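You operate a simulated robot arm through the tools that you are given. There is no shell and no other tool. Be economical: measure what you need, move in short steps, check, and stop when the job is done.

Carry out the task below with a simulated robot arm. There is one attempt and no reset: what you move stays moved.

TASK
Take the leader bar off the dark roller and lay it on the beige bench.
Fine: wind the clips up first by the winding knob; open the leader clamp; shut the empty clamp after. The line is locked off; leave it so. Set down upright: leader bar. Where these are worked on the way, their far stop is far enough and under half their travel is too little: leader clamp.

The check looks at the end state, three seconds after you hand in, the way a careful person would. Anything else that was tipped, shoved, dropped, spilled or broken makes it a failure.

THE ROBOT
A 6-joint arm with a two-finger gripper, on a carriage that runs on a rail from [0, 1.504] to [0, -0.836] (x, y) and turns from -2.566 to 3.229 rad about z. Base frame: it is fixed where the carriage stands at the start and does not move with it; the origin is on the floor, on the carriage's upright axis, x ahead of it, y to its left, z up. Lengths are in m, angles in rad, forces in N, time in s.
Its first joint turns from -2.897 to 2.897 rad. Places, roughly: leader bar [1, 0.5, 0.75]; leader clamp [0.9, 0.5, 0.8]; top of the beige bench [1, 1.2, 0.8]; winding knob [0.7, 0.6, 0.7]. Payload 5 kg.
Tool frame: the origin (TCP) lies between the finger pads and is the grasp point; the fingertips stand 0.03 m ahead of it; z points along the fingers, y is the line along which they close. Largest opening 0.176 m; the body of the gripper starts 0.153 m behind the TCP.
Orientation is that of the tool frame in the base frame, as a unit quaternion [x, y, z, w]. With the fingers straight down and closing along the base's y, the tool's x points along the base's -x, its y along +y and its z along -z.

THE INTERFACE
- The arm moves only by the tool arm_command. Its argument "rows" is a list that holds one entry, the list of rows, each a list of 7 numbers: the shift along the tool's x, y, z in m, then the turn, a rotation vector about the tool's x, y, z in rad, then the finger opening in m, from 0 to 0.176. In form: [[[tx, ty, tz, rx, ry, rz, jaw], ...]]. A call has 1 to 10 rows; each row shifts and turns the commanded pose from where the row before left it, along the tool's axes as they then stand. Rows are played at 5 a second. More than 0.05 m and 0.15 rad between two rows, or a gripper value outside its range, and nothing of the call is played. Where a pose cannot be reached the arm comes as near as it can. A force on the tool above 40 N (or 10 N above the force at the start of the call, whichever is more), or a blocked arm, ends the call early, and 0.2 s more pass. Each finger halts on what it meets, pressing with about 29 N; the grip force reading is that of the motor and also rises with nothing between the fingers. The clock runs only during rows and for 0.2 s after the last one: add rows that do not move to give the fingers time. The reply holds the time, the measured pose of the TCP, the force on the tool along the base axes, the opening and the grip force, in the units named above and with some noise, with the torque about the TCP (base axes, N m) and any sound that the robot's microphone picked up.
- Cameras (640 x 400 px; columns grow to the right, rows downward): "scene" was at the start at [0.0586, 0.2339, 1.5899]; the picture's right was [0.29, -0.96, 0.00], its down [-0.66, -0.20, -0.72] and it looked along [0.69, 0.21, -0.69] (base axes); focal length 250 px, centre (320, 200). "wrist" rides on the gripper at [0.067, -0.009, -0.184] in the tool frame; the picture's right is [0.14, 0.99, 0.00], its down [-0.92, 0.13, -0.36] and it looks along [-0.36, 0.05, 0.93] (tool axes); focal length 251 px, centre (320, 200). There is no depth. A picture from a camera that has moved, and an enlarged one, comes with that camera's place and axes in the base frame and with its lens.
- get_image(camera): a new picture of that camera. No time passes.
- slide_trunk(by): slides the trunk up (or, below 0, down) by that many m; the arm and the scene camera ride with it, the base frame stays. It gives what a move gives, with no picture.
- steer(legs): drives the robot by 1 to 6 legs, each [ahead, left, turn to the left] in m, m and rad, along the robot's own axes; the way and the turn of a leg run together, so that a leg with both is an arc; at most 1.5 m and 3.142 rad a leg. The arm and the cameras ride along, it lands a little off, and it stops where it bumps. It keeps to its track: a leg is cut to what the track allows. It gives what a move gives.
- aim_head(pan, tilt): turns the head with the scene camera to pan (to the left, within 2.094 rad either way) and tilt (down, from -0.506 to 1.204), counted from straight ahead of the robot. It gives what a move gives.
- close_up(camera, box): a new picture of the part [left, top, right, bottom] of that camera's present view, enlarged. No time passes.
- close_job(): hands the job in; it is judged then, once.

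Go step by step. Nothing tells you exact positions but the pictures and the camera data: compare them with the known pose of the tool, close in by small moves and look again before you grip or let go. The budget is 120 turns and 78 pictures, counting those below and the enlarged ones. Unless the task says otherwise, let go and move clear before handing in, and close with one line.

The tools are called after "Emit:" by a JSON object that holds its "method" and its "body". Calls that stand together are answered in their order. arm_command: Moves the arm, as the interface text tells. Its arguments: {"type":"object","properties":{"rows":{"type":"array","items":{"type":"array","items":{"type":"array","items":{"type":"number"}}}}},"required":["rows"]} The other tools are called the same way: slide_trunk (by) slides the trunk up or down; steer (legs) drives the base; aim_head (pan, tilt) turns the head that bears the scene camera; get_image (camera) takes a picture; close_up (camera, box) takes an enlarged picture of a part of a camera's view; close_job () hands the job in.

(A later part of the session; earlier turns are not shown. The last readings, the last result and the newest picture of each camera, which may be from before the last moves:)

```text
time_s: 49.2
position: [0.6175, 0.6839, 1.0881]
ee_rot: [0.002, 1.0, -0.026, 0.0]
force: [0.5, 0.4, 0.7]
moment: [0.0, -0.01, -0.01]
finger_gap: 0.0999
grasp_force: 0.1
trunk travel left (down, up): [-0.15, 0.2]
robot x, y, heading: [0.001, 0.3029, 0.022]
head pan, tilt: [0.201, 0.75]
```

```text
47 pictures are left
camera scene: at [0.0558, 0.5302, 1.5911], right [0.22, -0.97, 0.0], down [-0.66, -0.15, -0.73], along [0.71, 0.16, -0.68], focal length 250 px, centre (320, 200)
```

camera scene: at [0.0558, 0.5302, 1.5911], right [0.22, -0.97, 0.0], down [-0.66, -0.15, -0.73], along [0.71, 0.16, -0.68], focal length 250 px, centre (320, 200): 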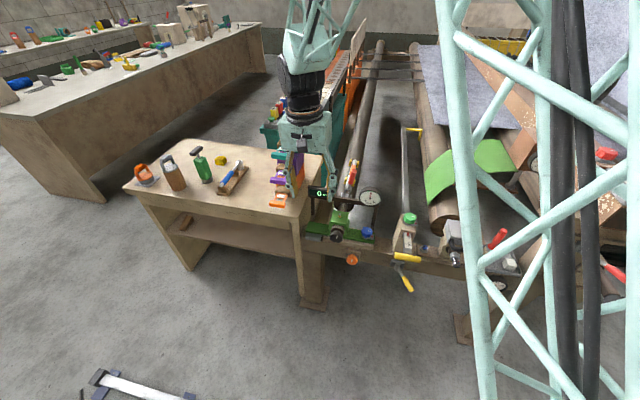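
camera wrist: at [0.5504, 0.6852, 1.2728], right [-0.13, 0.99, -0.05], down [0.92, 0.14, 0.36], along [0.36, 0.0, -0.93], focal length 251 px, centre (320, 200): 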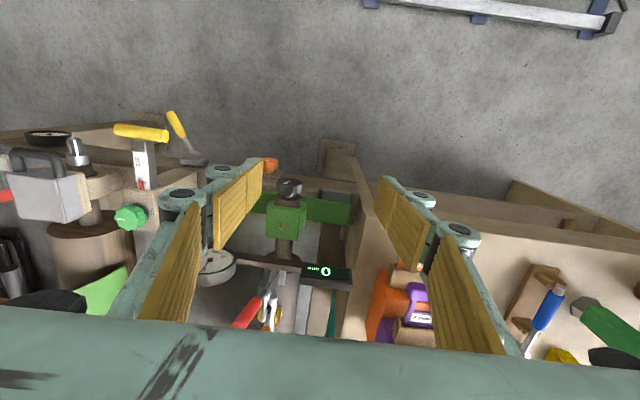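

I'll go to the same right-side view as before to compare the clip orientation.

Emit:
{"method": "arm_command", "body": {"rows": [[[0, 0, 0, -0.052, 0, 0, 0.1], [0, 0, 0, 0, 0, -0.149, 0.1], [0, 0, 0, 0, 0, -0.149, 0.1], [0, 0, 0, 0, 0, -0.149, 0.1], [0, 0, 0, 0, 0, -0.149, 0.1], [0, 0, 0, 0, 0, -0.149, 0.1], [0, 0, 0, 0, 0, -0.149, 0.1], [0, 0, 0, 0, 0, -0.149, 0.1], [0, 0, 0, 0, 0, -0.149, 0.1], [0, 0, 0, 0, 0, -0.149, 0.1]]]}}

Emit:
{"method": "arm_command", "body": {"rows": [[[0.045, 0, 0, 0, 0, -0.149, 0.1], [0.045, 0, 0, 0, 0, -0.08, 0.1], [0.045, 0, 0, 0, 0, 0, 0.1], [0.045, 0, 0, 0, 0, 0, 0.1], [0.045, 0, 0, 0, 0, 0, 0.1], [0.04, -0.03, 0, 0, 0, 0, 0.1], [0, -0.05, 0, 0, 0, 0, 0.1], [0, -0.05, 0, 0, 0, 0, 0.1], [0, -0.05, 0, 0, 0, 0, 0.1], [0, -0.05, 0, 0, 0, 0, 0.1]]]}}

Emit:
{"method": "close_up", "body": {"camera": "wrist", "box": [180, 100, 420, 290]}}

```text
time_s: 51.4
position: [0.6175, 0.684, 1.0895]
ee_rot: [-0.62, 0.784, 0.0, -0.001]
force: [-0.1, 0.4, -0.1]
moment: [0.0, 0.0, 0.0]
finger_gap: 0.1
grasp_force: 0.0
trunk travel left (down, up): [-0.15, 0.2]
robot x, y, heading: [0.0028, 0.3021, 0.024]
head pan, tilt: [0.201, 0.75]
```

```text
time_s: 53.6
position: [0.8284, 0.4216, 1.0849]
ee_rot: [-0.705, 0.71, 0.001, 0.0]
force: [-0.5, 0.2, 0.2]
moment: [0.04, -0.13, 0.01]
finger_gap: 0.1001
grasp_force: 0.1
trunk travel left (down, up): [-0.15, 0.2]
robot x, y, heading: [-0.0013, 0.3045, 0.024]
head pan, tilt: [0.201, 0.75]
```

```text
2.11 times, centred on (300, 195) of wrist
camera zoom: at [0.8382, 0.3542, 1.269], right [-0.99, -0.13, 0.0], down [-0.12, 0.92, 0.36], along [-0.05, 0.36, -0.93], focal length 529 px, centre (362, 210)
```

zoom: 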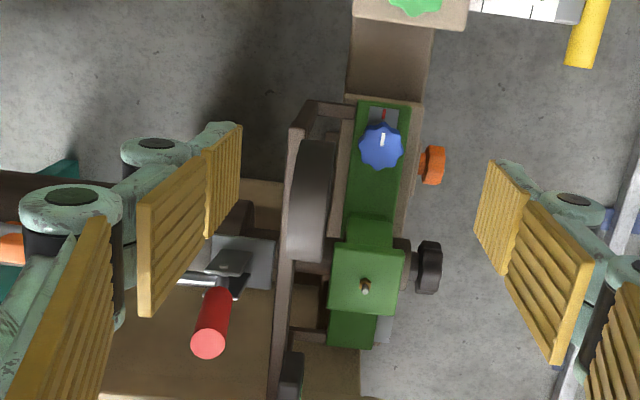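

Handle triangulates with only 6–10° lean left. I'll shift further along the roller to measure the bar itself.

Emit:
{"method": "arm_command", "body": {"rows": [[[0, -0.045, -0.01, 0, 0, 0, 0.176], [0, -0.045, -0.01, 0, 0, 0, 0.176], [0, -0.045, -0.01, 0, 0, 0, 0.176], [0, -0.03, 0, 0, 0, 0, 0.176]]]}}

Emit:
{"method": "close_up", "body": {"camera": "wrist", "box": [190, 120, 440, 300]}}

```text
time_s: 54.6
position: [0.9953, 0.4202, 1.1196]
ee_rot: [-0.705, 0.709, 0.001, -0.001]
force: [-1.4, 0.6, 0.3]
moment: [0.03, -0.14, 0.01]
finger_gap: 0.176
grasp_force: 0.1
trunk travel left (down, up): [-0.15, 0.2]
robot x, y, heading: [-0.0019, 0.306, 0.026]
head pan, tilt: [0.201, 0.75]
```

```text
2.22 times, centred on (315, 210) of wrist
camera zoom: at [1.0048, 0.3527, 1.3034], right [-0.99, -0.13, 0.0], down [-0.12, 0.92, 0.36], along [-0.05, 0.36, -0.93], focal length 559 px, centre (331, 178)
```

zoom: 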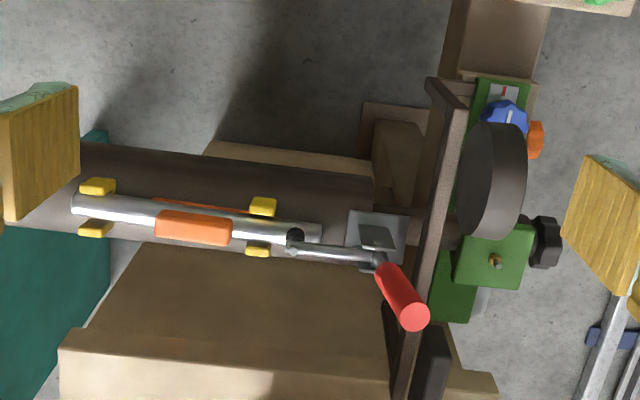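

Bar and clips measure about 8° (0.14 rad) short of upright, so I'll finish that by gripping the knob from above, where a small tool roll turns it. Then I'll come back to the clamp.

Emit:
{"method": "arm_command", "body": {"rows": [[[0, 0, 0, 0, 0, 0.15, 0.1], [0, 0, 0, 0, 0, 0.15, 0.1], [0, 0, 0, 0, 0, 0.15, 0.1], [0, 0, 0, 0, 0, 0.15, 0.1], [0, 0, 0, 0, 0, 0.15, 0.1], [0, 0, 0, 0, 0, 0.15, 0.1], [0, 0, 0, 0, 0, 0.15, 0.1], [0, 0, 0, 0, 0, 0.15, 0.1], [0, 0, 0, 0, 0, 0.15, 0.1], [0, 0, 0, 0, 0, 0.15, 0.1]]]}}

Emit:
{"method": "arm_command", "body": {"rows": [[[0, 0, 0, 0, 0, 0.065, 0.1], [0.04, 0.027, 0, 0, 0, 0, 0.1], [0.04, 0.027, 0, 0, 0, 0, 0.1], [0.04, 0.027, 0, 0, 0, 0, 0.1], [0.04, 0.027, 0, 0, 0, 0, 0.1], [0.04, 0.027, 0, 0, 0, 0, 0.1], [0.04, 0.027, 0, 0, 0, 0, 0.1], [0.033, 0.03, 0, 0, 0, 0, 0.1]]]}}

```text
time_s: 56.8
position: [0.9963, 0.4183, 1.1189]
ee_rot: [-0.031, 1.0, 0.0, 0.0]
force: [-0.1, -0.3, -0.4]
moment: [-0.03, 0.02, 0.01]
finger_gap: 0.0999
grasp_force: 0.1
trunk travel left (down, up): [-0.15, 0.2]
robot x, y, heading: [-0.0027, 0.3018, 0.027]
head pan, tilt: [0.201, 0.75]
```

```text
time_s: 58.6
position: [0.7206, 0.6062, 1.1187]
ee_rot: [-0.001, 1.0, 0.0, 0.001]
force: [0.8, 1.1, 0.9]
moment: [0.0, 0.06, 0.0]
finger_gap: 0.0999
grasp_force: 0.1
trunk travel left (down, up): [-0.15, 0.2]
robot x, y, heading: [0.0011, 0.3014, 0.022]
head pan, tilt: [0.201, 0.75]
```

Emit:
{"method": "arm_command", "body": {"rows": [[[0, 0.007, 0.05, 0, 0, 0, 0.1], [0, 0, 0.05, 0, 0, 0, 0.1], [0, 0, 0.05, 0, 0, 0, 0.1], [0, 0, 0.05, 0, 0, 0, 0.1], [0, 0, 0.05, 0, 0, 0, 0.1]]]}}

Emit:
{"method": "get_image", "body": {"camera": "wrist"}}

Emit:
{"method": "close_up", "body": {"camera": "scene", "box": [270, 130, 430, 270]}}

```text
refused: row 1 steps farther than a row can; nothing moved
```

```text
44 pictures are left
camera wrist: at [0.6547, 0.5977, 1.3026], right [-0.14, 0.99, 0.0], down [0.92, 0.13, 0.36], along [0.36, 0.05, -0.93], focal length 251 px, centre (320, 200)
```

wrist: 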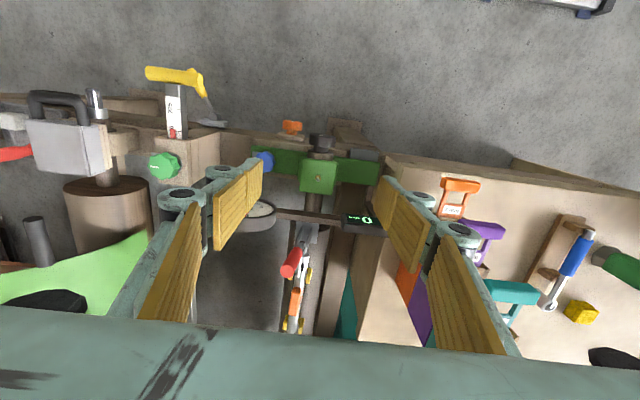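

```text
2.86 times, centred on (350, 200) of scene
camera zoom: at [0.056, 0.53, 1.5912], right [0.22, -0.97, 0.0], down [-0.66, -0.15, -0.73], along [0.71, 0.16, -0.68], focal length 716 px, centre (234, 200)
```

zoom: 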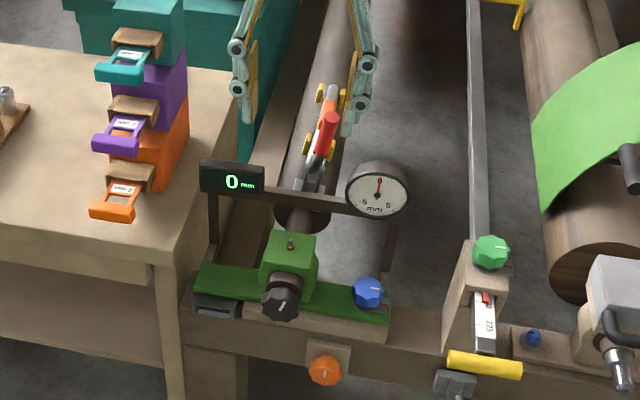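

Emit:
{"method": "arm_command", "body": {"rows": [[[0, 0.006, 0.045, 0, 0, 0, 0.1], [0, 0, 0.05, 0, 0, 0, 0.1], [0, 0, 0.05, 0, 0, 0, 0.1], [0, 0, 0.05, 0, 0, 0, 0.1], [0, 0, 0.05, 0, 0, 0, 0.1]]]}}

Emit:
{"method": "get_image", "body": {"camera": "wrist"}}

```text
time_s: 59.8
position: [0.7215, 0.6146, 0.8748]
ee_rot: [-0.001, 1.0, 0.0, 0.0]
force: [-1.2, 0.0, 0.0]
moment: [0.07, -0.13, -0.01]
finger_gap: 0.0998
grasp_force: 0.0
trunk travel left (down, up): [-0.15, 0.2]
robot x, y, heading: [-0.0005, 0.3059, 0.027]
head pan, tilt: [0.201, 0.75]
```

```text
42 pictures are left
camera wrist: at [0.6564, 0.6058, 1.0589], right [-0.14, 0.99, 0.0], down [0.92, 0.13, 0.36], along [0.36, 0.05, -0.93], focal length 251 px, centre (320, 200)
```

wrist: 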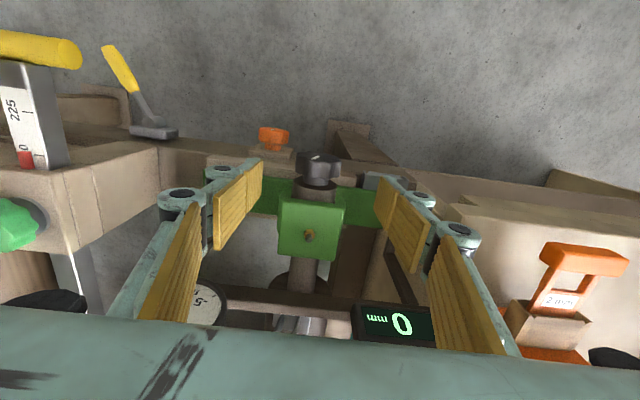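

Emit:
{"method": "arm_command", "body": {"rows": [[[-0.0035, -0.001, 0.04, 0, 0, 0, 0.1], [0, 0, 0.04, 0, 0, 0, 0.1], [0, 0, 0.04, 0, 0, 0, 0.1], [0, 0, 0, 0, 0, 0, 0.05], [0, 0, 0, 0, 0, 0, 0.05], [0, 0, 0, 0, 0, 0, 0.05]]]}}

Emit:
{"method": "close_up", "body": {"camera": "scene", "box": [270, 130, 430, 270]}}

```text
time_s: 61.2
position: [0.725, 0.6148, 0.7545]
ee_rot: [0.0, 1.0, 0.001, 0.0]
force: [-1.5, -7.2, 6.4]
moment: [-0.1, 0.01, -0.09]
finger_gap: 0.0554
grasp_force: 44.9
trunk travel left (down, up): [-0.15, 0.2]
robot x, y, heading: [-0.0011, 0.3023, 0.027]
head pan, tilt: [0.201, 0.75]
```

```text
2.86 times, centred on (350, 200) of scene
camera zoom: at [0.0555, 0.5297, 1.5912], right [0.22, -0.97, 0.0], down [-0.66, -0.15, -0.73], along [0.71, 0.16, -0.68], focal length 716 px, centre (234, 200)
```

zoom: 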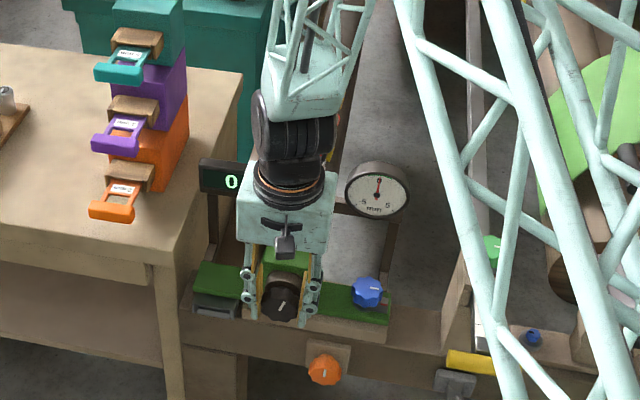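

Knob gripped from above. Rolling 0.14 rad.

Emit:
{"method": "arm_command", "body": {"rows": [[[0, 0.001, 0, 0.07, 0, 0, 0.05], [0, 0.001, 0, 0.07, 0, 0, 0.05], [0, 0, 0, 0, 0, 0, 0.05]]]}}

Emit:
{"method": "arm_command", "body": {"rows": [[[0, 0, 0, 0, 0, 0, 0.1], [0, 0, 0, 0, 0, 0, 0.1], [0, 0, -0.04, 0, 0, 0, 0.1], [0, 0, -0.05, 0, 0, 0, 0.1], [0, 0, -0.05, 0, 0, 0, 0.1], [0, 0, -0.05, -0.07, 0, 0, 0.1], [0, 0, -0.05, -0.07, 0, 0, 0.1], [0, 0, -0.05, 0, 0, 0, 0.1], [0, 0, -0.05, 0, 0, 0, 0.1]]]}}

Emit:
{"method": "close_up", "body": {"camera": "scene", "box": [270, 130, 430, 270]}}

```text
time_s: 62.0
position: [0.7255, 0.615, 0.7541]
ee_rot: [0.0, 0.998, -0.07, -0.001]
force: [-4.9, -21.0, 15.7]
moment: [-0.26, 0.04, -0.22]
finger_gap: 0.0558
grasp_force: 45.3
trunk travel left (down, up): [-0.15, 0.2]
robot x, y, heading: [-0.0004, 0.3048, 0.022]
head pan, tilt: [0.201, 0.75]
```

```text
time_s: 64.0
position: [0.7276, 0.6464, 1.0918]
ee_rot: [0.001, 1.0, 0.0, 0.0]
force: [0.1, 0.1, -0.2]
moment: [-0.05, 0.06, 0.0]
finger_gap: 0.0999
grasp_force: 0.0
trunk travel left (down, up): [-0.15, 0.2]
robot x, y, heading: [-0.001, 0.3017, 0.028]
head pan, tilt: [0.201, 0.75]
```

```text
2.86 times, centred on (350, 200) of scene
camera zoom: at [0.0561, 0.5303, 1.5911], right [0.22, -0.97, 0.0], down [-0.66, -0.15, -0.73], along [0.71, 0.16, -0.68], focal length 716 px, centre (234, 200)
```

zoom: 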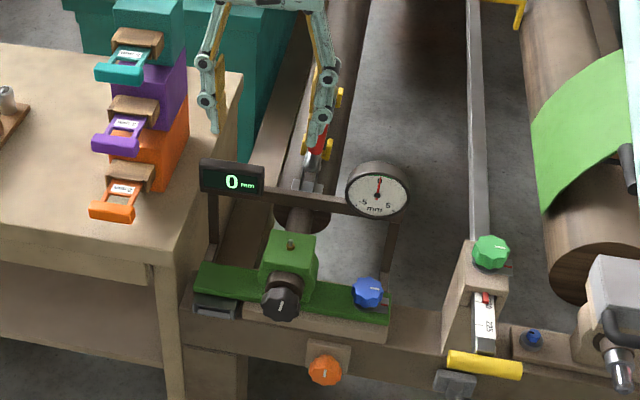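

The knob turned. Now I'll take a side-on view of the clamp from the right to see how it swings open.

Emit:
{"method": "arm_command", "body": {"rows": [[[0, -0.045, 0, 0, 0, -0.15, 0.1], [0.007, -0.044, 0, 0, 0, -0.15, 0.1], [0.014, -0.043, 0, 0, 0, -0.15, 0.1], [0.02, -0.04, 0, 0, 0, -0.15, 0.1], [0.025, -0.037, 0, 0, 0, -0.15, 0.1], [0.03, -0.033, 0, 0, 0, -0.15, 0.1], [0.035, -0.028, 0, 0, 0, -0.15, 0.1], [0.0, 0, 0, 0, 0, -0.15, 0.1], [0.0, 0, 0, 0, 0, -0.15, 0.1], [0, 0, 0, 0, 0, -0.15, 0.1]]]}}

Emit:
{"method": "arm_command", "body": {"rows": [[[0, -0.045, 0, 0, -0.1, 0, 0.1], [0, -0.045, 0, 0, -0.1, 0, 0.1], [0, -0.045, 0, 0, -0.1, 0, 0.1], [0, -0.045, 0, 0, -0.1, 0, 0.1], [0, 0, -0.03, 0, -0.1, 0, 0.1], [0, 0, -0.03, 0, -0.1, 0, 0.1]]]}}

Emit:
{"method": "get_image", "body": {"camera": "wrist"}}

```text
time_s: 66.2
position: [0.7264, 0.3323, 1.0912]
ee_rot: [-0.682, 0.731, 0.0, -0.001]
force: [-0.1, 0.3, 0.0]
moment: [0.0, 0.0, 0.02]
finger_gap: 0.1002
grasp_force: 0.1
trunk travel left (down, up): [-0.15, 0.2]
robot x, y, heading: [0.0019, 0.302, 0.026]
head pan, tilt: [0.201, 0.75]
```

```text
time_s: 67.6
position: [0.9023, 0.2938, 1.1461]
ee_rot: [-0.651, 0.699, 0.202, 0.217]
force: [-0.3, -0.7, 1.6]
moment: [-0.14, -0.1, -0.09]
finger_gap: 0.0999
grasp_force: 0.0
trunk travel left (down, up): [-0.15, 0.2]
robot x, y, heading: [-0.0016, 0.299, 0.022]
head pan, tilt: [0.201, 0.75]
```

```text
39 pictures are left
camera wrist: at [0.9018, 0.1345, 1.2607], right [-1.0, -0.04, -0.08], down [-0.09, 0.56, 0.82], along [0.01, 0.82, -0.57], focal length 251 px, centre (320, 200)
```

wrist: 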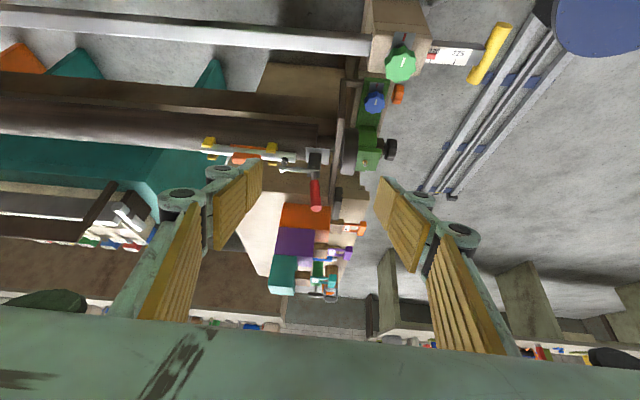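

Emit:
{"method": "close_up", "body": {"camera": "wrist", "box": [195, 90, 405, 225]}}

```text
2.96 times, centred on (300, 158) of wrist
camera zoom: at [0.9018, 0.1345, 1.2607], right [-1.0, -0.04, -0.08], down [-0.09, 0.56, 0.82], along [0.01, 0.82, -0.57], focal length 745 px, centre (379, 326)
```

zoom: 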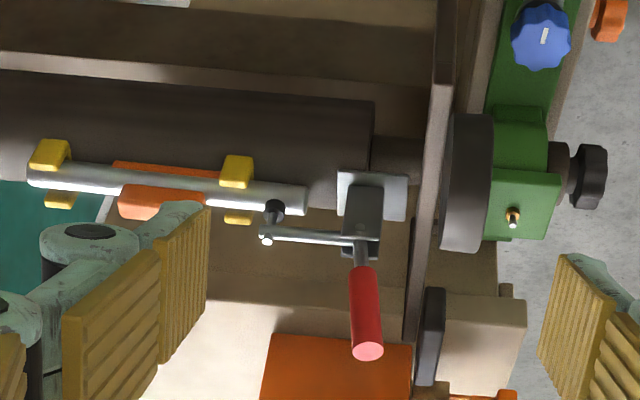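

Clamp: pivot about (0.93, 0.605, 0.85), handle up, arm toward +x pressing the bar; it must swing back toward the robot. I'll check the handle's position from the scene camera while bringing the tool upright.

Emit:
{"method": "arm_command", "body": {"rows": [[[0, 0, -0.02, 0, 0.1, 0, 0.07], [0, 0, -0.02, 0, 0.1, 0, 0.07], [0, 0, 0, 0, 0.1, 0, 0.07], [0, 0, 0, 0, 0.1, 0, 0.07], [0, 0, 0, 0, 0.1, 0, 0.07], [0, 0, 0, 0, 0.1, 0, 0.07]]]}}

Emit:
{"method": "close_up", "body": {"camera": "scene", "box": [300, 140, 400, 220]}}

Emit:
{"method": "arm_command", "body": {"rows": [[[0, 0, 0, 0, 0, 0.15, 0.07], [0, 0, 0, 0, 0, 0.15, 0.07], [0, 0, 0, 0, 0, 0.15, 0.07], [0, 0, 0, 0, 0, 0.15, 0.07], [0, 0, 0, 0, 0, 0.15, 0.07], [0, 0, 0, 0, 0, 0.15, 0.07], [0, 0, 0, 0, 0, 0.15, 0.07], [0, 0, 0, 0, 0, 0.15, 0.07], [0, 0, 0, 0, 0, 0.15, 0.07], [0, 0, 0, 0, 0, 0.15, 0.07]]]}}

```text
time_s: 69.0
position: [0.9025, 0.2743, 1.1785]
ee_rot: [-0.682, 0.732, -0.001, -0.001]
force: [0.5, 0.1, 0.1]
moment: [0.03, 0.0, -0.03]
finger_gap: 0.0699
grasp_force: 0.1
trunk travel left (down, up): [-0.15, 0.2]
robot x, y, heading: [-0.0029, 0.3009, 0.022]
head pan, tilt: [0.201, 0.75]
```

```text
5.00 times, centred on (350, 180) of scene
camera zoom: at [0.0558, 0.5301, 1.5911], right [0.22, -0.97, 0.0], down [-0.66, -0.15, -0.73], along [0.71, 0.16, -0.68], focal length 1252 px, centre (170, 300)
```

zoom: 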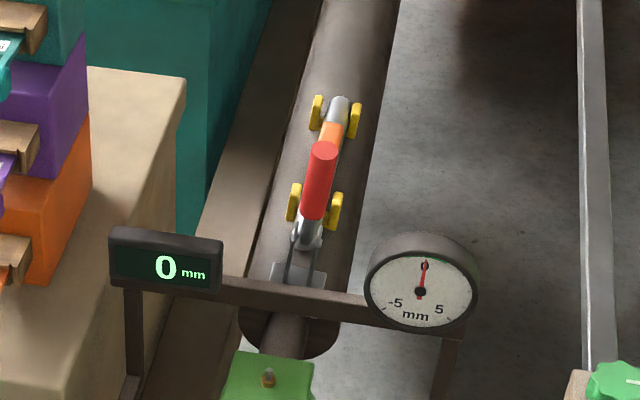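

```text
time_s: 71.2
position: [0.9021, 0.2744, 1.178]
ee_rot: [0.002, 1.0, 0.001, 0.001]
force: [-1.0, -0.4, 0.2]
moment: [0.01, 0.02, 0.03]
finger_gap: 0.0704
grasp_force: 0.0
trunk travel left (down, up): [-0.15, 0.2]
robot x, y, heading: [0.0025, 0.3003, 0.021]
head pan, tilt: [0.201, 0.75]
```

The clips now sit upright on top. I'll move above the handle and look down.

Emit:
{"method": "arm_command", "body": {"rows": [[[-0.002, 0.047, 0, 0, 0, 0, 0.07], [-0.002, 0.047, 0, 0, 0, 0, 0.07], [-0.002, 0.047, 0, 0, 0, 0, 0.07], [-0.002, 0.047, 0, 0, 0, 0, 0.07], [-0.002, 0.047, 0, 0, 0, 0, 0.07], [-0.002, 0.047, 0, 0, 0, 0, 0.07], [-0.002, 0.042, 0.02, 0, 0, 0, 0.07], [0, 0, 0.05, 0, 0, 0, 0.07]]]}}

Emit:
{"method": "get_image", "body": {"camera": "wrist"}}

```text
time_s: 73.0
position: [0.9149, 0.6006, 1.1091]
ee_rot: [0.001, 1.0, 0.0, 0.0]
force: [0.3, 1.2, 0.2]
moment: [-0.12, -0.07, 0.03]
finger_gap: 0.0699
grasp_force: 0.1
trunk travel left (down, up): [-0.15, 0.2]
robot x, y, heading: [-0.0011, 0.3018, 0.023]
head pan, tilt: [0.201, 0.75]
```

```text
36 pictures are left
camera wrist: at [0.8493, 0.591, 1.2935], right [-0.14, 0.99, 0.0], down [0.92, 0.13, 0.36], along [0.36, 0.05, -0.93], focal length 251 px, centre (320, 200)
```

wrist: 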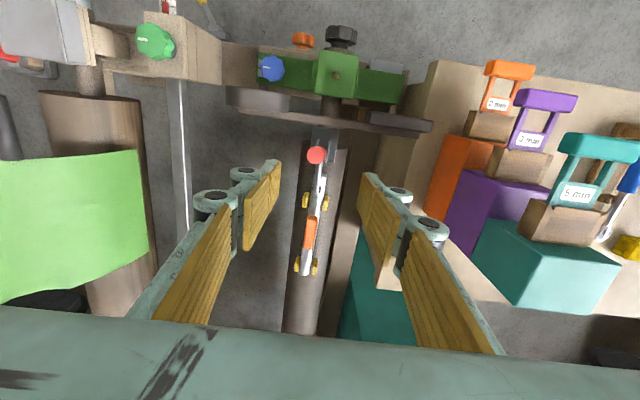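

Handle top at about (0.914, 0.595, 0.965). I'll descend with fingers straddling it and grip.

Emit:
{"method": "arm_command", "body": {"rows": [[[0, -0.005, 0.04, 0, 0, 0, 0.07], [0, 0, 0.04, 0, 0, 0, 0.07], [0, 0, 0.04, 0, 0, 0, 0.07], [0, 0, 0.04, 0, 0, 0, 0.07]]]}}

Emit:
{"method": "close_up", "body": {"camera": "wrist", "box": [220, 100, 420, 300]}}

```text
time_s: 74.0
position: [0.9169, 0.5953, 0.9471]
ee_rot: [0.0, 1.0, 0.0, 0.0]
force: [0.0, -0.2, 0.9]
moment: [0.04, -0.04, 0.03]
finger_gap: 0.07
grasp_force: 0.1
trunk travel left (down, up): [-0.15, 0.2]
robot x, y, heading: [0.0004, 0.3013, 0.03]
head pan, tilt: [0.201, 0.75]
```

```text
2.00 times, centred on (320, 200) of wrist
camera zoom: at [0.85, 0.5856, 1.1314], right [-0.14, 0.99, 0.0], down [0.92, 0.13, 0.36], along [0.36, 0.05, -0.93], focal length 503 px, centre (320, 200)
```

zoom: 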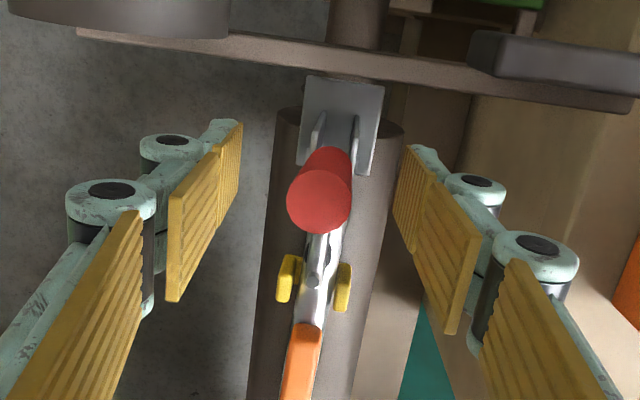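

Centred. Closing on the handle, then a first small swing back toward the robot.

Emit:
{"method": "arm_command", "body": {"rows": [[[0, 0, 0, 0, 0, 0, 0.02], [0, 0, 0, 0, 0, 0, 0.02], [0, 0, 0, 0, 0, 0, 0.02]]]}}

Emit:
{"method": "arm_command", "body": {"rows": [[[0.0085, 0, 0.002, 0, 0, 0, 0.02], [0.0084, 0, 0.002, 0, 0, 0, 0.02], [0, 0, 0, 0, 0, 0, 0.02]]]}}

```text
time_s: 74.8
position: [0.9172, 0.5975, 0.9471]
ee_rot: [-0.001, 1.0, 0.0, -0.001]
force: [0.1, 11.3, -3.9]
moment: [2.09, 0.01, 0.36]
finger_gap: 0.0253
grasp_force: 44.9
trunk travel left (down, up): [-0.15, 0.2]
robot x, y, heading: [-0.0013, 0.3006, 0.024]
head pan, tilt: [0.201, 0.75]
```

```text
time_s: 75.6
position: [0.8996, 0.5925, 0.9446]
ee_rot: [0.0, 1.0, 0.0, 0.001]
force: [17.1, 7.8, 4.8]
moment: [1.78, -1.63, 0.27]
finger_gap: 0.0255
grasp_force: 45.0
trunk travel left (down, up): [-0.15, 0.2]
robot x, y, heading: [0.0018, 0.3055, 0.022]
head pan, tilt: [0.201, 0.75]
```

It yields (17 N). Continuing along the arc, tilting the tool partly with it.

Emit:
{"method": "arm_command", "body": {"rows": [[[0.008, 0, 0.0034, 0, -0.06, 0, 0.02], [0.008, 0, 0.0036, 0, -0.06, 0, 0.02], [0, 0, 0, 0, -0.03, 0, 0.02]]]}}

```text
time_s: 76.4
position: [0.8812, 0.5934, 0.9357]
ee_rot: [-0.002, 0.997, -0.001, 0.074]
force: [-2.3, 8.5, 1.1]
moment: [1.55, 0.06, 0.9]
finger_gap: 0.0257
grasp_force: 44.9
trunk travel left (down, up): [-0.15, 0.2]
robot x, y, heading: [0.0053, 0.2995, 0.021]
head pan, tilt: [0.201, 0.75]
```

Emit:
{"method": "arm_command", "body": {"rows": [[[0.0158, 0, 0.0072, 0, -0.1, 0, 0.02], [0.0151, 0, 0.0083, 0, -0.1, 0, 0.02], [0, 0, 0, 0, 0, 0, 0.02]]]}}

Emit:
{"method": "close_up", "body": {"camera": "scene", "box": [270, 100, 430, 230]}}

```text
time_s: 77.2
position: [0.8551, 0.5916, 0.9158]
ee_rot: [-0.001, 0.985, -0.001, 0.174]
force: [-5.3, 6.5, 5.1]
moment: [1.17, -0.06, 1.2]
finger_gap: 0.0249
grasp_force: 44.6
trunk travel left (down, up): [-0.15, 0.2]
robot x, y, heading: [0.0025, 0.3022, 0.023]
head pan, tilt: [0.201, 0.75]
```

```text
3.08 times, centred on (350, 165) of scene
camera zoom: at [0.0552, 0.5304, 1.591], right [0.22, -0.97, 0.0], down [-0.66, -0.15, -0.73], along [0.71, 0.16, -0.68], focal length 771 px, centre (228, 308)
```

zoom: 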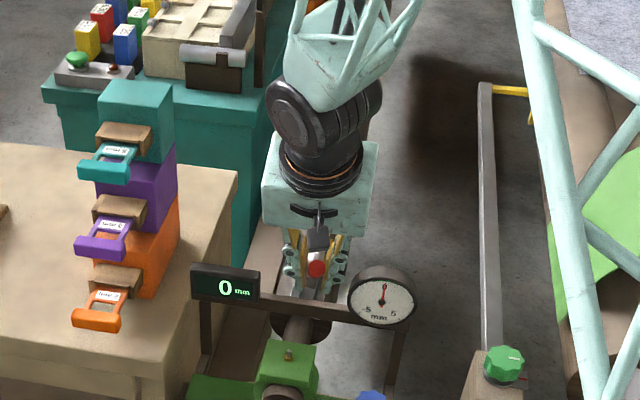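

Emit:
{"method": "arm_command", "body": {"rows": [[[0.0147, 0, 0.0095, 0, -0.08, 0, 0.02], [0.0136, 0, 0.0107, 0, -0.08, 0, 0.02], [0, 0, 0, 0, 0, 0, 0.02]]]}}

Emit:
{"method": "get_image", "body": {"camera": "wrist"}}

```text
time_s: 78.2
position: [0.841, 0.5873, 0.8978]
ee_rot: [0.001, 0.973, -0.009, 0.229]
force: [-12.2, 0.7, 13.5]
moment: [0.48, -0.76, 0.7]
finger_gap: 0.0239
grasp_force: 45.0
out of reach, approached as far as the arm can: row 1, 2
trunk travel left (down, up): [-0.15, 0.2]
robot x, y, heading: [-0.0006, 0.3029, 0.027]
head pan, tilt: [0.201, 0.75]
stopped in row 3: the force on the tool passed its limit at 49 N (the readings are from after the stop); the commanded pose is now the measured one
```

```text
33 pictures are left
camera wrist: at [0.7003, 0.5813, 1.0336], right [-0.12, 0.99, -0.08], down [0.67, 0.14, 0.73], along [0.74, 0.03, -0.68], focal length 251 px, centre (320, 200)
```

wrist: 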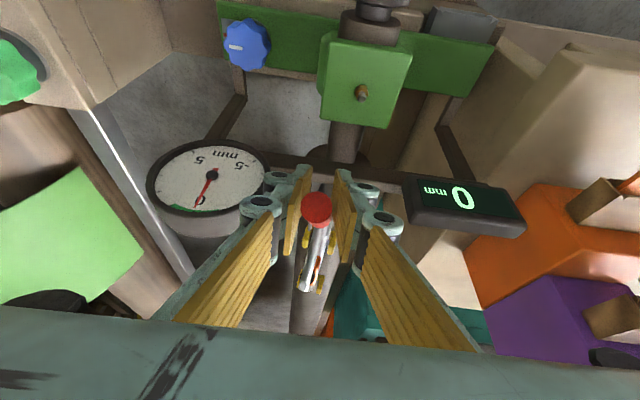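

The arm's tilt limit was reached at about 60° of handle swing. I'll untilt and continue by translation.

Emit:
{"method": "arm_command", "body": {"rows": [[[0, 0, 0, 0, 0.08, 0, 0.03], [0, 0, 0, 0, 0.08, 0, 0.03], [0, 0, 0, 0, 0.08, 0, 0.025], [0, 0, 0, 0, 0, 0, 0.02]]]}}

Emit:
{"method": "arm_command", "body": {"rows": [[[0.006, 0, 0.008, 0, 0, 0, 0.02], [0.004, 0, 0.008, 0, 0, 0, 0.02], [0, 0, 0, 0, 0, 0, 0.02]]]}}

```text
time_s: 78.9
position: [0.8684, 0.5778, 0.9084]
ee_rot: [-0.04, 0.983, -0.045, 0.175]
force: [-2.5, 5.7, 1.5]
moment: [0.91, -0.09, 1.31]
finger_gap: 0.0305
grasp_force: 45.1
trunk travel left (down, up): [-0.15, 0.2]
robot x, y, heading: [0.0006, 0.3005, 0.028]
head pan, tilt: [0.201, 0.75]
stopped in row 3: the force on the tool passed its limit at 45 N (the readings are from after the stop); the commanded pose is now the measured one
```

```text
time_s: 79.4
position: [0.8657, 0.5801, 0.902]
ee_rot: [-0.041, 0.982, -0.043, 0.178]
force: [-16.5, 4.6, 16.5]
moment: [1.18, -0.46, 1.57]
finger_gap: 0.029
grasp_force: 45.0
trunk travel left (down, up): [-0.15, 0.2]
robot x, y, heading: [0.0004, 0.3026, 0.029]
head pan, tilt: [0.201, 0.75]
stopped in row 2: the force on the tool passed its limit at 50 N (the readings are from after the stop); the commanded pose is now the measured one
```

The grip slipped a little. I'll open, rise clear and look at the clamp's state.

Emit:
{"method": "arm_command", "body": {"rows": [[[0, 0, 0, 0, 0, 0, 0.07], [0, 0, 0, 0, 0, 0, 0.07], [0, 0, -0.03, 0, 0, 0, 0.07], [0, 0, -0.05, 0, 0, 0, 0.07], [0, 0, -0.05, 0, 0.1, 0, 0.07], [0, 0, -0.05, 0, 0.1, 0, 0.07], [0, 0, 0, 0, 0.1, 0, 0.07], [0, 0, 0, 0, 0.06, 0.08, 0.07]]]}}

Emit:
{"method": "get_image", "body": {"camera": "wrist"}}

Emit:
{"method": "close_up", "body": {"camera": "scene", "box": [290, 120, 410, 220]}}

```text
time_s: 81.2
position: [0.8075, 0.591, 1.0693]
ee_rot: [0.009, 0.999, -0.049, 0.001]
force: [1.1, -0.7, -1.0]
moment: [-0.02, 0.03, -0.01]
finger_gap: 0.07
grasp_force: 0.1
trunk travel left (down, up): [-0.15, 0.2]
robot x, y, heading: [-0.0051, 0.3065, 0.028]
head pan, tilt: [0.201, 0.75]
```

```text
32 pictures are left
camera wrist: at [0.7416, 0.5998, 1.2532], right [-0.12, 0.99, -0.1], down [0.93, 0.15, 0.35], along [0.36, -0.05, -0.93], focal length 251 px, centre (320, 200)
```

wrist: 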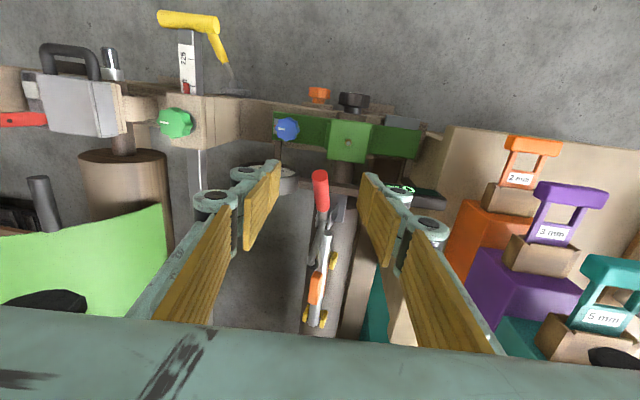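

```text
4.00 times, centred on (350, 170) of scene
camera zoom: at [0.0548, 0.5312, 1.5909], right [0.23, -0.97, 0.0], down [-0.66, -0.16, -0.73], along [0.71, 0.17, -0.68], focal length 1002 px, centre (200, 320)
```

zoom: 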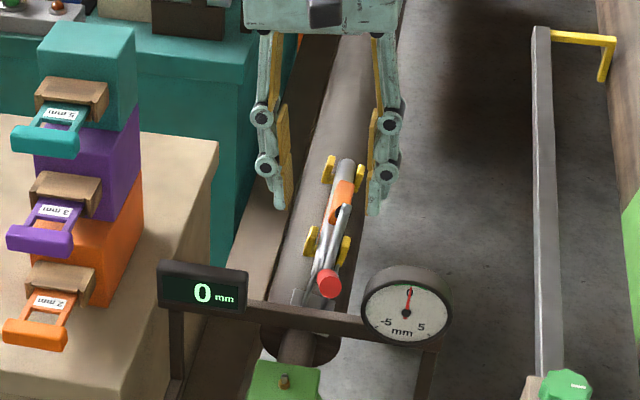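

The clamp's arm is now raised, but the roller seems to have rolled back a little. Zooming to measure.

Emit:
{"method": "close_up", "body": {"camera": "wrist", "box": [250, 140, 410, 340]}}

```text
2.00 times, centred on (330, 240) of wrist
camera zoom: at [0.7416, 0.5998, 1.2532], right [-0.12, 0.99, -0.1], down [0.93, 0.15, 0.35], along [0.36, -0.05, -0.93], focal length 503 px, centre (300, 120)
```

zoom: 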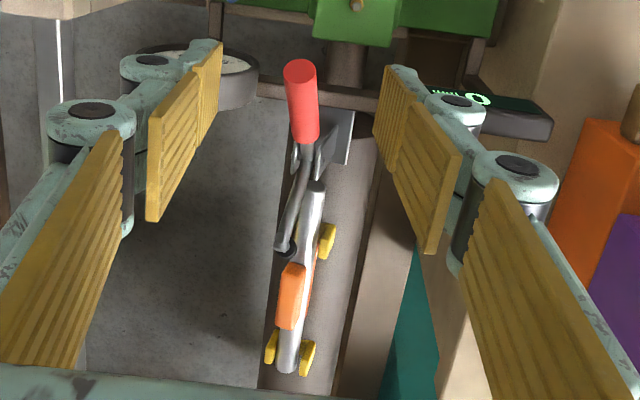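

Handle end is at about (0.828, 0.58, 0.928), 52° back, and the roller leans about 9° right. I'll regrip the handle with the tool matched to that lean, push it further down, then use it to bring the roller back upright.

Emit:
{"method": "arm_command", "body": {"rows": [[[0, 0, 0, -0.13, 0, -0.018, 0.07], [0, 0, 0, -0.12, 0, 0, 0.07], [-0.036, -0.02, 0.02, 0, 0, 0, 0.07], [0, 0, 0.04, 0, 0, 0, 0.07]]]}}

Emit:
{"method": "get_image", "body": {"camera": "wrist"}}

```text
time_s: 82.2
position: [0.8457, 0.5799, 1.0044]
ee_rot: [-0.001, 0.997, 0.077, 0.001]
force: [1.1, 0.7, -0.8]
moment: [0.15, 0.08, -0.01]
finger_gap: 0.0703
grasp_force: 0.1
trunk travel left (down, up): [-0.15, 0.2]
robot x, y, heading: [0.0007, 0.3037, 0.026]
head pan, tilt: [0.201, 0.75]
```

```text
29 pictures are left
camera wrist: at [0.7791, 0.5431, 1.185], right [-0.14, 0.98, 0.15], down [0.92, 0.07, 0.38], along [0.36, 0.19, -0.91], focal length 251 px, centre (320, 200)
```

wrist: 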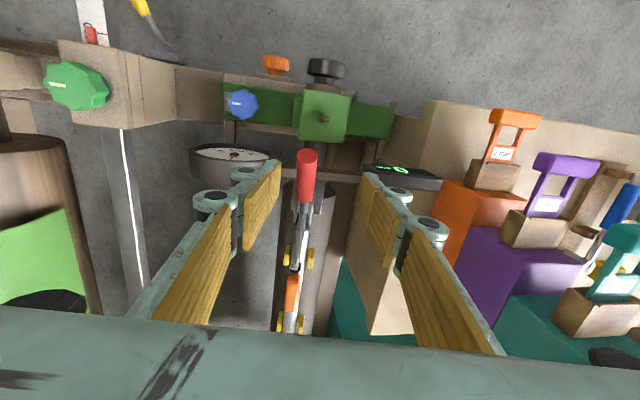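

Emit:
{"method": "arm_command", "body": {"rows": [[[0, -0.014, 0.03, 0, 0, 0, 0.07], [0, 0, 0.03, 0, 0, 0, 0.07], [0, 0, 0.026, 0, 0, 0, 0.07], [0, 0, 0, 0, 0, 0, 0.02], [0, 0, 0, 0, 0, 0, 0.02], [0, 0, 0, 0, 0, 0, 0.02]]]}}

```text
time_s: 83.6
position: [0.8452, 0.5822, 0.922]
ee_rot: [-0.001, 0.997, 0.076, 0.001]
force: [-3.7, 0.5, 4.0]
moment: [0.08, -0.09, 0.31]
finger_gap: 0.0224
grasp_force: 44.8
trunk travel left (down, up): [-0.15, 0.2]
robot x, y, heading: [0.0045, 0.3026, 0.035]
head pan, tilt: [0.201, 0.75]
```

Emit:
{"method": "arm_command", "body": {"rows": [[[0.009, 0, 0.012, 0, 0, 0, 0.02], [0.0075, 0, 0.013, 0, 0, 0, 0.02], [0, 0, 0, 0, 0, 0, 0.02]]]}}

```text
time_s: 84.4
position: [0.8273, 0.5838, 0.8964]
ee_rot: [-0.001, 0.997, 0.076, 0.001]
force: [2.2, -0.1, 4.7]
moment: [0.12, 0.4, 0.49]
finger_gap: 0.0212
grasp_force: 44.3
trunk travel left (down, up): [-0.15, 0.2]
robot x, y, heading: [0.0039, 0.3036, 0.028]
head pan, tilt: [0.201, 0.75]
```

Emit:
{"method": "arm_command", "body": {"rows": [[[0.005, 0, 0.0135, 0, 0, 0, 0.02], [0.003, 0, 0.0135, 0, 0, 0, 0.02], [0, 0, 0, 0, 0, 0, 0.02]]]}}

Emit:
{"method": "get_image", "body": {"camera": "wrist"}}

```text
time_s: 84.8
position: [0.8268, 0.5844, 0.8955]
ee_rot: [0.0, 0.997, 0.078, 0.005]
force: [-15.2, -4.6, 27.3]
moment: [0.05, 0.29, 0.43]
finger_gap: 0.0215
grasp_force: 44.5
trunk travel left (down, up): [-0.15, 0.2]
robot x, y, heading: [0.0018, 0.303, 0.03]
head pan, tilt: [0.201, 0.75]
stopped in row 1: the force on the tool passed its limit at 42 N (the readings are from after the stop); the commanded pose is now the measured one
```

```text
28 pictures are left
camera wrist: at [0.7582, 0.5471, 1.0754], right [-0.14, 0.98, 0.15], down [0.92, 0.07, 0.39], along [0.37, 0.19, -0.91], focal length 251 px, centre (320, 200)
```

wrist: 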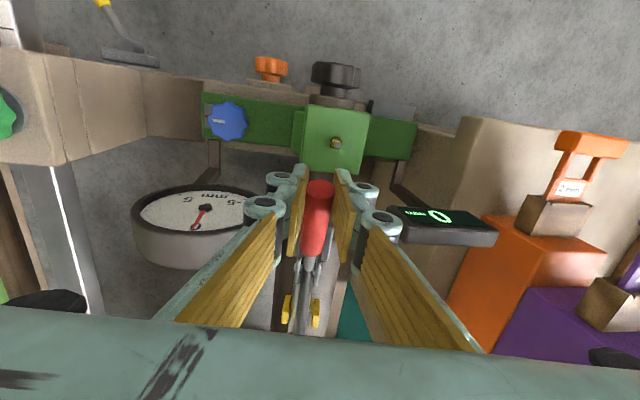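

That is the clamp's far stop. Now swing the roller upright with the held handle (+0.153 rad about the roller axis).

Emit:
{"method": "arm_command", "body": {"rows": [[[0, 0.008, -0.001, 0.051, 0, 0, 0.02], [0, 0.008, -0.001, 0.051, 0, 0, 0.02], [0, 0.008, -0.001, 0.051, 0, 0, 0.02], [0, 0, 0, 0, 0, 0, 0.02]]]}}

Emit:
{"method": "get_image", "body": {"camera": "wrist"}}

```text
time_s: 85.8
position: [0.8263, 0.6082, 0.8979]
ee_rot: [-0.001, 1.0, 0.001, 0.005]
force: [-6.9, 1.2, 1.8]
moment: [0.24, 0.57, 0.53]
finger_gap: 0.0211
grasp_force: 45.6
trunk travel left (down, up): [-0.15, 0.2]
robot x, y, heading: [0.0003, 0.3035, 0.031]
head pan, tilt: [0.201, 0.75]
```

```text
27 pictures are left
camera wrist: at [0.7588, 0.5987, 1.0818], right [-0.14, 0.99, 0.0], down [0.92, 0.13, 0.37], along [0.37, 0.05, -0.93], focal length 251 px, centre (320, 200)
```

wrist: 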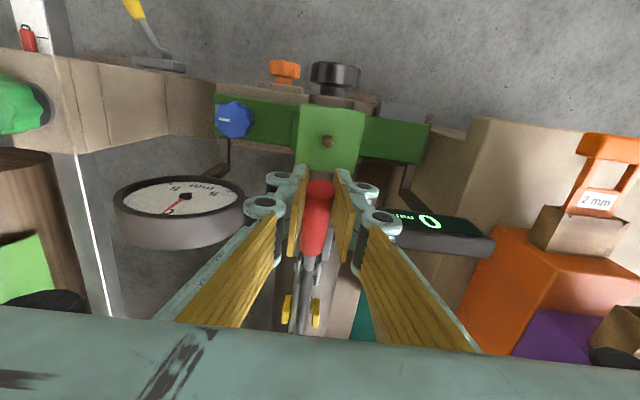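

Now release and rise clear.

Emit:
{"method": "arm_command", "body": {"rows": [[[0, 0, 0, 0, 0, 0, 0.08], [0, 0, 0, 0, 0, 0, 0.08], [0, 0, -0.04, 0, 0, 0, 0.08], [0, 0, -0.05, 0, 0, 0, 0.08], [0, 0, -0.05, 0, 0, 0, 0.08], [0, 0, -0.05, 0, 0, 0, 0.08], [-0.04, 0, -0.02, 0, 0, 0, 0.08], [-0.04, 0, -0.02, 0, 0, 0, 0.08], [-0.04, 0, 0, 0, 0, 0, 0.08], [-0.04, 0, 0, 0, 0, 0, 0.08]]]}}

Emit:
{"method": "get_image", "body": {"camera": "wrist"}}

Emit:
{"method": "close_up", "body": {"camera": "scene", "box": [290, 120, 410, 220]}}

```text
time_s: 88.0
position: [0.9865, 0.6086, 1.1331]
ee_rot: [0.0, 1.0, 0.001, 0.006]
force: [-0.4, -0.4, 0.2]
moment: [0.06, -0.09, 0.03]
finger_gap: 0.0799
grasp_force: 0.1
trunk travel left (down, up): [-0.15, 0.2]
robot x, y, heading: [0.0007, 0.3009, 0.031]
head pan, tilt: [0.201, 0.75]
```

```text
26 pictures are left
camera wrist: at [0.9179, 0.5985, 1.3167], right [-0.14, 0.99, 0.0], down [0.92, 0.13, 0.37], along [0.37, 0.05, -0.93], focal length 251 px, centre (320, 200)
```

wrist: 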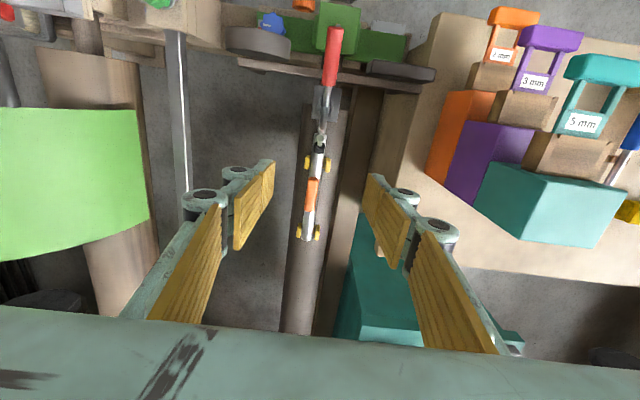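

```text
4.00 times, centred on (350, 170) of scene
camera zoom: at [0.0539, 0.531, 1.5909], right [0.23, -0.97, 0.0], down [-0.66, -0.16, -0.73], along [0.71, 0.17, -0.68], focal length 1002 px, centre (200, 320)
```

zoom: 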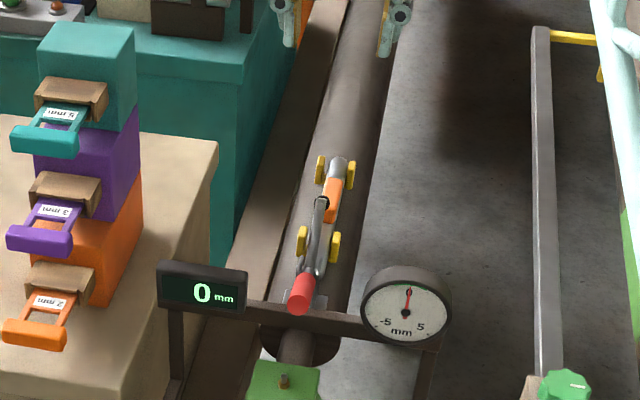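

The clips are upright and the clamp is open. The bar's grip block is at about (1.10, 0.607, 0.83), so I need the carriage straight opposite: I'll move the tool right first, then drive left by the same amount.

Emit:
{"method": "arm_command", "body": {"rows": [[[0, -0.05, 0, 0, 0, 0, 0.08], [0, -0.05, 0, 0, 0, 0, 0.08], [0, -0.05, 0, 0, 0, 0, 0.08], [0, -0.05, 0, 0, 0, 0, 0.08], [0, -0.05, 0, 0, 0, 0, 0.08], [0, -0.05, 0, 0, 0, 0, 0.08]]]}}

Emit:
{"method": "steer", "body": {"legs": [[0, 0.3, -0.03]]}}

```text
time_s: 89.4
position: [0.9848, 0.306, 1.1294]
ee_rot: [-0.001, 1.0, 0.001, 0.005]
force: [0.9, -0.9, -0.2]
moment: [-0.02, -0.01, 0.0]
finger_gap: 0.0801
grasp_force: 0.0
trunk travel left (down, up): [-0.15, 0.2]
robot x, y, heading: [-0.0001, 0.3032, 0.034]
head pan, tilt: [0.201, 0.75]
```

```text
time_s: 91.5
position: [0.985, 0.5847, 1.1289]
ee_rot: [0.011, 1.0, 0.001, 0.006]
force: [-0.4, -0.1, 0.5]
moment: [-0.01, 0.0, -0.01]
finger_gap: 0.0803
grasp_force: 0.0
trunk travel left (down, up): [-0.15, 0.2]
robot x, y, heading: [0.0014, 0.6076, 0.007]
head pan, tilt: [0.201, 0.75]
```

Emit:
{"method": "arm_command", "body": {"rows": [[[-0.03, 0.008, 0, 0, -0.1, -0.022, 0.08], [-0.03, 0.008, 0, 0, -0.1, 0, 0.08], [-0.03, 0.007, 0, 0, -0.1, 0, 0.08], [-0.025, 0, 0, 0, -0.05, 0, 0.08]]]}}

Emit:
{"method": "get_image", "body": {"camera": "wrist"}}

```text
time_s: 92.5
position: [1.0959, 0.6061, 1.1474]
ee_rot: [0.002, 0.984, 0.0, 0.181]
force: [-0.3, -0.4, 1.0]
moment: [-0.01, -0.06, -0.03]
finger_gap: 0.0802
grasp_force: 0.0
trunk travel left (down, up): [-0.15, 0.2]
robot x, y, heading: [-0.0039, 0.6048, 0.002]
head pan, tilt: [0.201, 0.75]
```

```text
24 pictures are left
camera wrist: at [0.9702, 0.5974, 1.2966], right [-0.13, 0.99, -0.05], down [0.74, 0.13, 0.67], along [0.67, 0.05, -0.74], focal length 251 px, centre (320, 200)
```

wrist: 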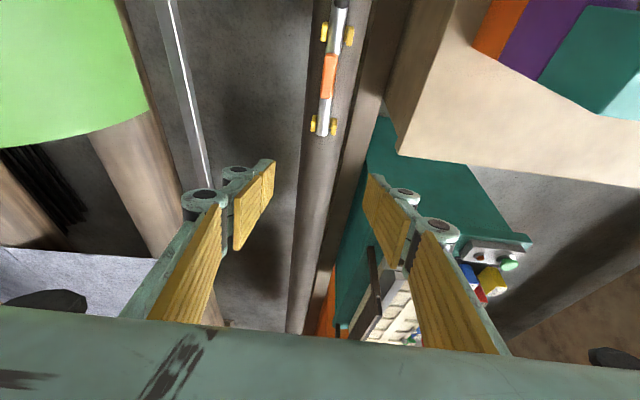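

It reaches with a tilt. Descending vertically to look closer.

Emit:
{"method": "arm_command", "body": {"rows": [[[0.0142, 0, 0.0374, 0, 0, 0, 0.08], [0.0142, 0, 0.0374, 0, 0, 0, 0.08], [0.0142, 0, 0.0374, 0, 0, 0, 0.08], [0.0142, 0, 0.0374, 0, 0, 0, 0.08], [0.0142, 0, 0.0374, 0, 0, 0, 0.08]]]}}

Emit:
{"method": "get_image", "body": {"camera": "wrist"}}

Emit:
{"method": "get_image", "body": {"camera": "scene"}}

```text
time_s: 93.7
position: [1.0975, 0.6077, 0.946]
ee_rot: [0.002, 0.984, -0.001, 0.179]
force: [-0.2, 0.2, 0.3]
moment: [-0.01, -0.08, 0.0]
finger_gap: 0.0799
grasp_force: 0.1
trunk travel left (down, up): [-0.15, 0.2]
robot x, y, heading: [0.0011, 0.6028, 0.005]
head pan, tilt: [0.201, 0.75]
```

```text
23 pictures are left
camera wrist: at [0.9708, 0.5986, 1.0956], right [-0.13, 0.99, -0.05], down [0.74, 0.13, 0.67], along [0.67, 0.05, -0.75], focal length 251 px, centre (320, 200)
```

wrist: 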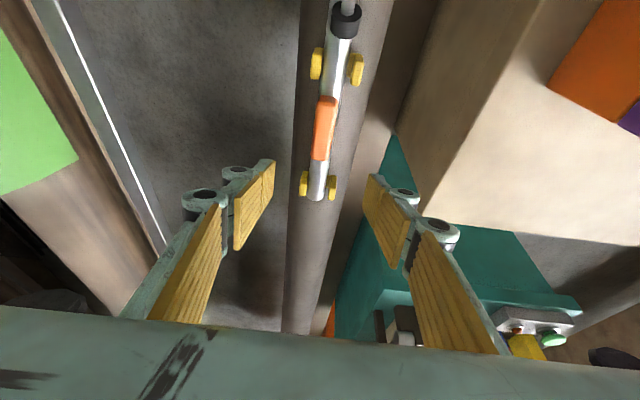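

```text
22 pictures are left
camera scene: at [0.06, 0.8328, 1.591], right [0.2, -0.98, 0.0], down [-0.67, -0.14, -0.73], along [0.72, 0.15, -0.68], focal length 250 px, centre (320, 200)
```

scene: 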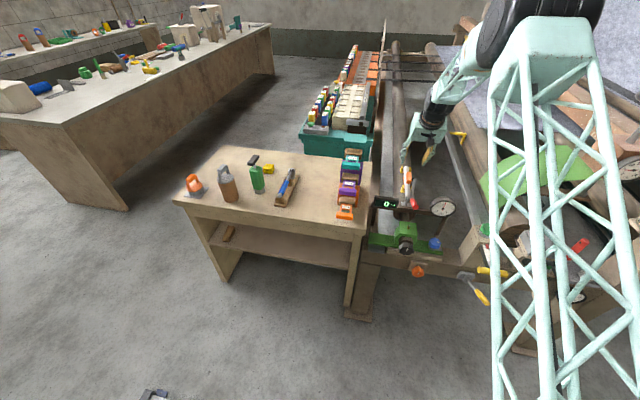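

The orange block is centred at about (1.10, 0.605). Descending most of the way with a 3 mm correction.

Emit:
{"method": "arm_command", "body": {"rows": [[[0.0095, -0.003, 0.0304, 0, 0, 0, 0.08], [0.0112, 0, 0.03, 0, 0, 0, 0.08], [0.01, 0, 0.03, 0, 0, 0, 0.08]]]}}

Emit:
{"method": "get_image", "body": {"camera": "wrist"}}

Emit:
{"method": "close_up", "body": {"camera": "scene", "box": [370, 130, 470, 230]}}

```text
time_s: 94.5
position: [1.1005, 0.6045, 0.8517]
ee_rot: [0.001, 0.984, 0.0, 0.179]
force: [-0.1, -0.2, -0.1]
moment: [-0.01, -0.03, -0.01]
finger_gap: 0.0798
grasp_force: 0.1
trunk travel left (down, up): [-0.15, 0.2]
robot x, y, heading: [-0.0005, 0.6038, 0.007]
head pan, tilt: [0.201, 0.75]
```

```text
21 pictures are left
camera wrist: at [0.974, 0.5967, 0.9996], right [-0.13, 0.99, -0.05], down [0.74, 0.13, 0.66], along [0.66, 0.05, -0.75], focal length 251 px, centre (320, 200)
```

wrist: 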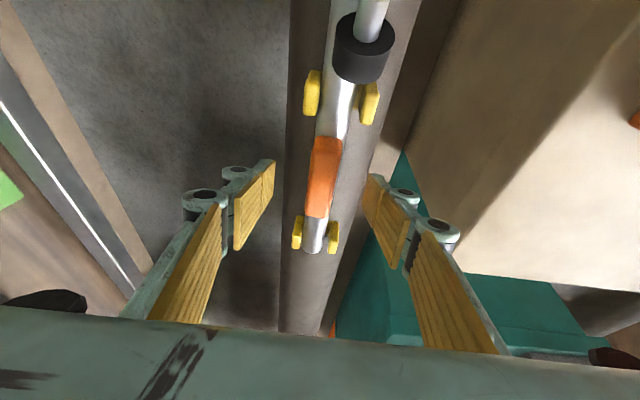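

```text
4.00 times, centred on (420, 180) of scene
camera zoom: at [0.06, 0.8329, 1.591], right [0.2, -0.98, 0.0], down [-0.67, -0.14, -0.73], along [0.72, 0.15, -0.68], focal length 1002 px, centre (-80, 280)
```

zoom: 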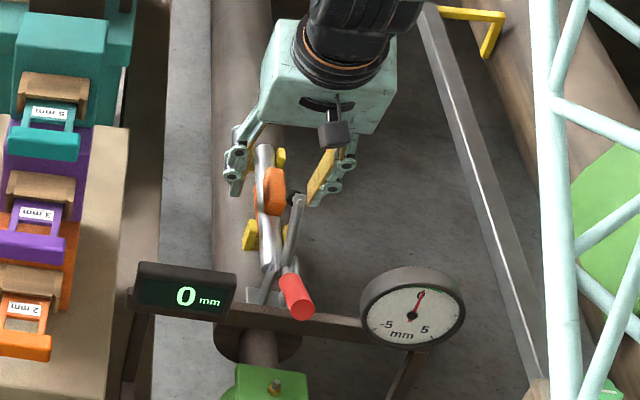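

Well aligned. Descend the last 18 mm and close gently.

Emit:
{"method": "arm_command", "body": {"rows": [[[0.0064, 0.0015, 0.0168, 0, 0, 0, 0.08], [0, 0, 0, 0, 0, 0, 0.05], [0, 0, 0, 0, 0, 0, 0.02], [0, 0, 0, 0, 0, 0, 0.01], [0, 0, 0, 0, 0, 0, 0.01]]]}}

Emit:
{"method": "get_image", "body": {"camera": "wrist"}}

```text
time_s: 95.7
position: [1.1004, 0.6074, 0.8324]
ee_rot: [0.002, 0.984, 0.0, 0.178]
force: [-0.2, -0.1, 0.5]
moment: [0.01, -0.03, 0.0]
finger_gap: 0.0249
grasp_force: 28.9
trunk travel left (down, up): [-0.15, 0.2]
robot x, y, heading: [-0.0025, 0.6074, 0.005]
head pan, tilt: [0.201, 0.75]
```

```text
19 pictures are left
camera wrist: at [0.9738, 0.5979, 0.9821], right [-0.13, 0.99, -0.05], down [0.74, 0.13, 0.66], along [0.66, 0.05, -0.75], focal length 251 px, centre (320, 200)
```

wrist: 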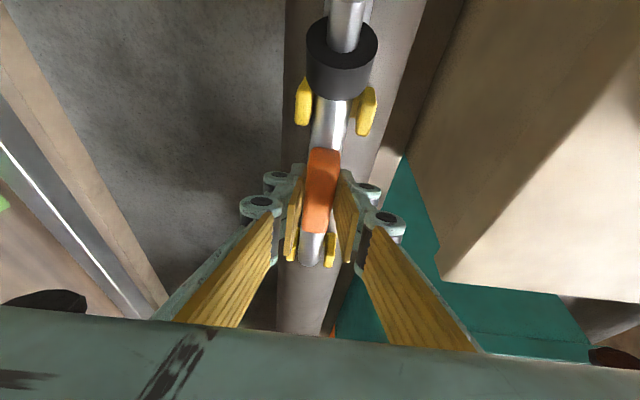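

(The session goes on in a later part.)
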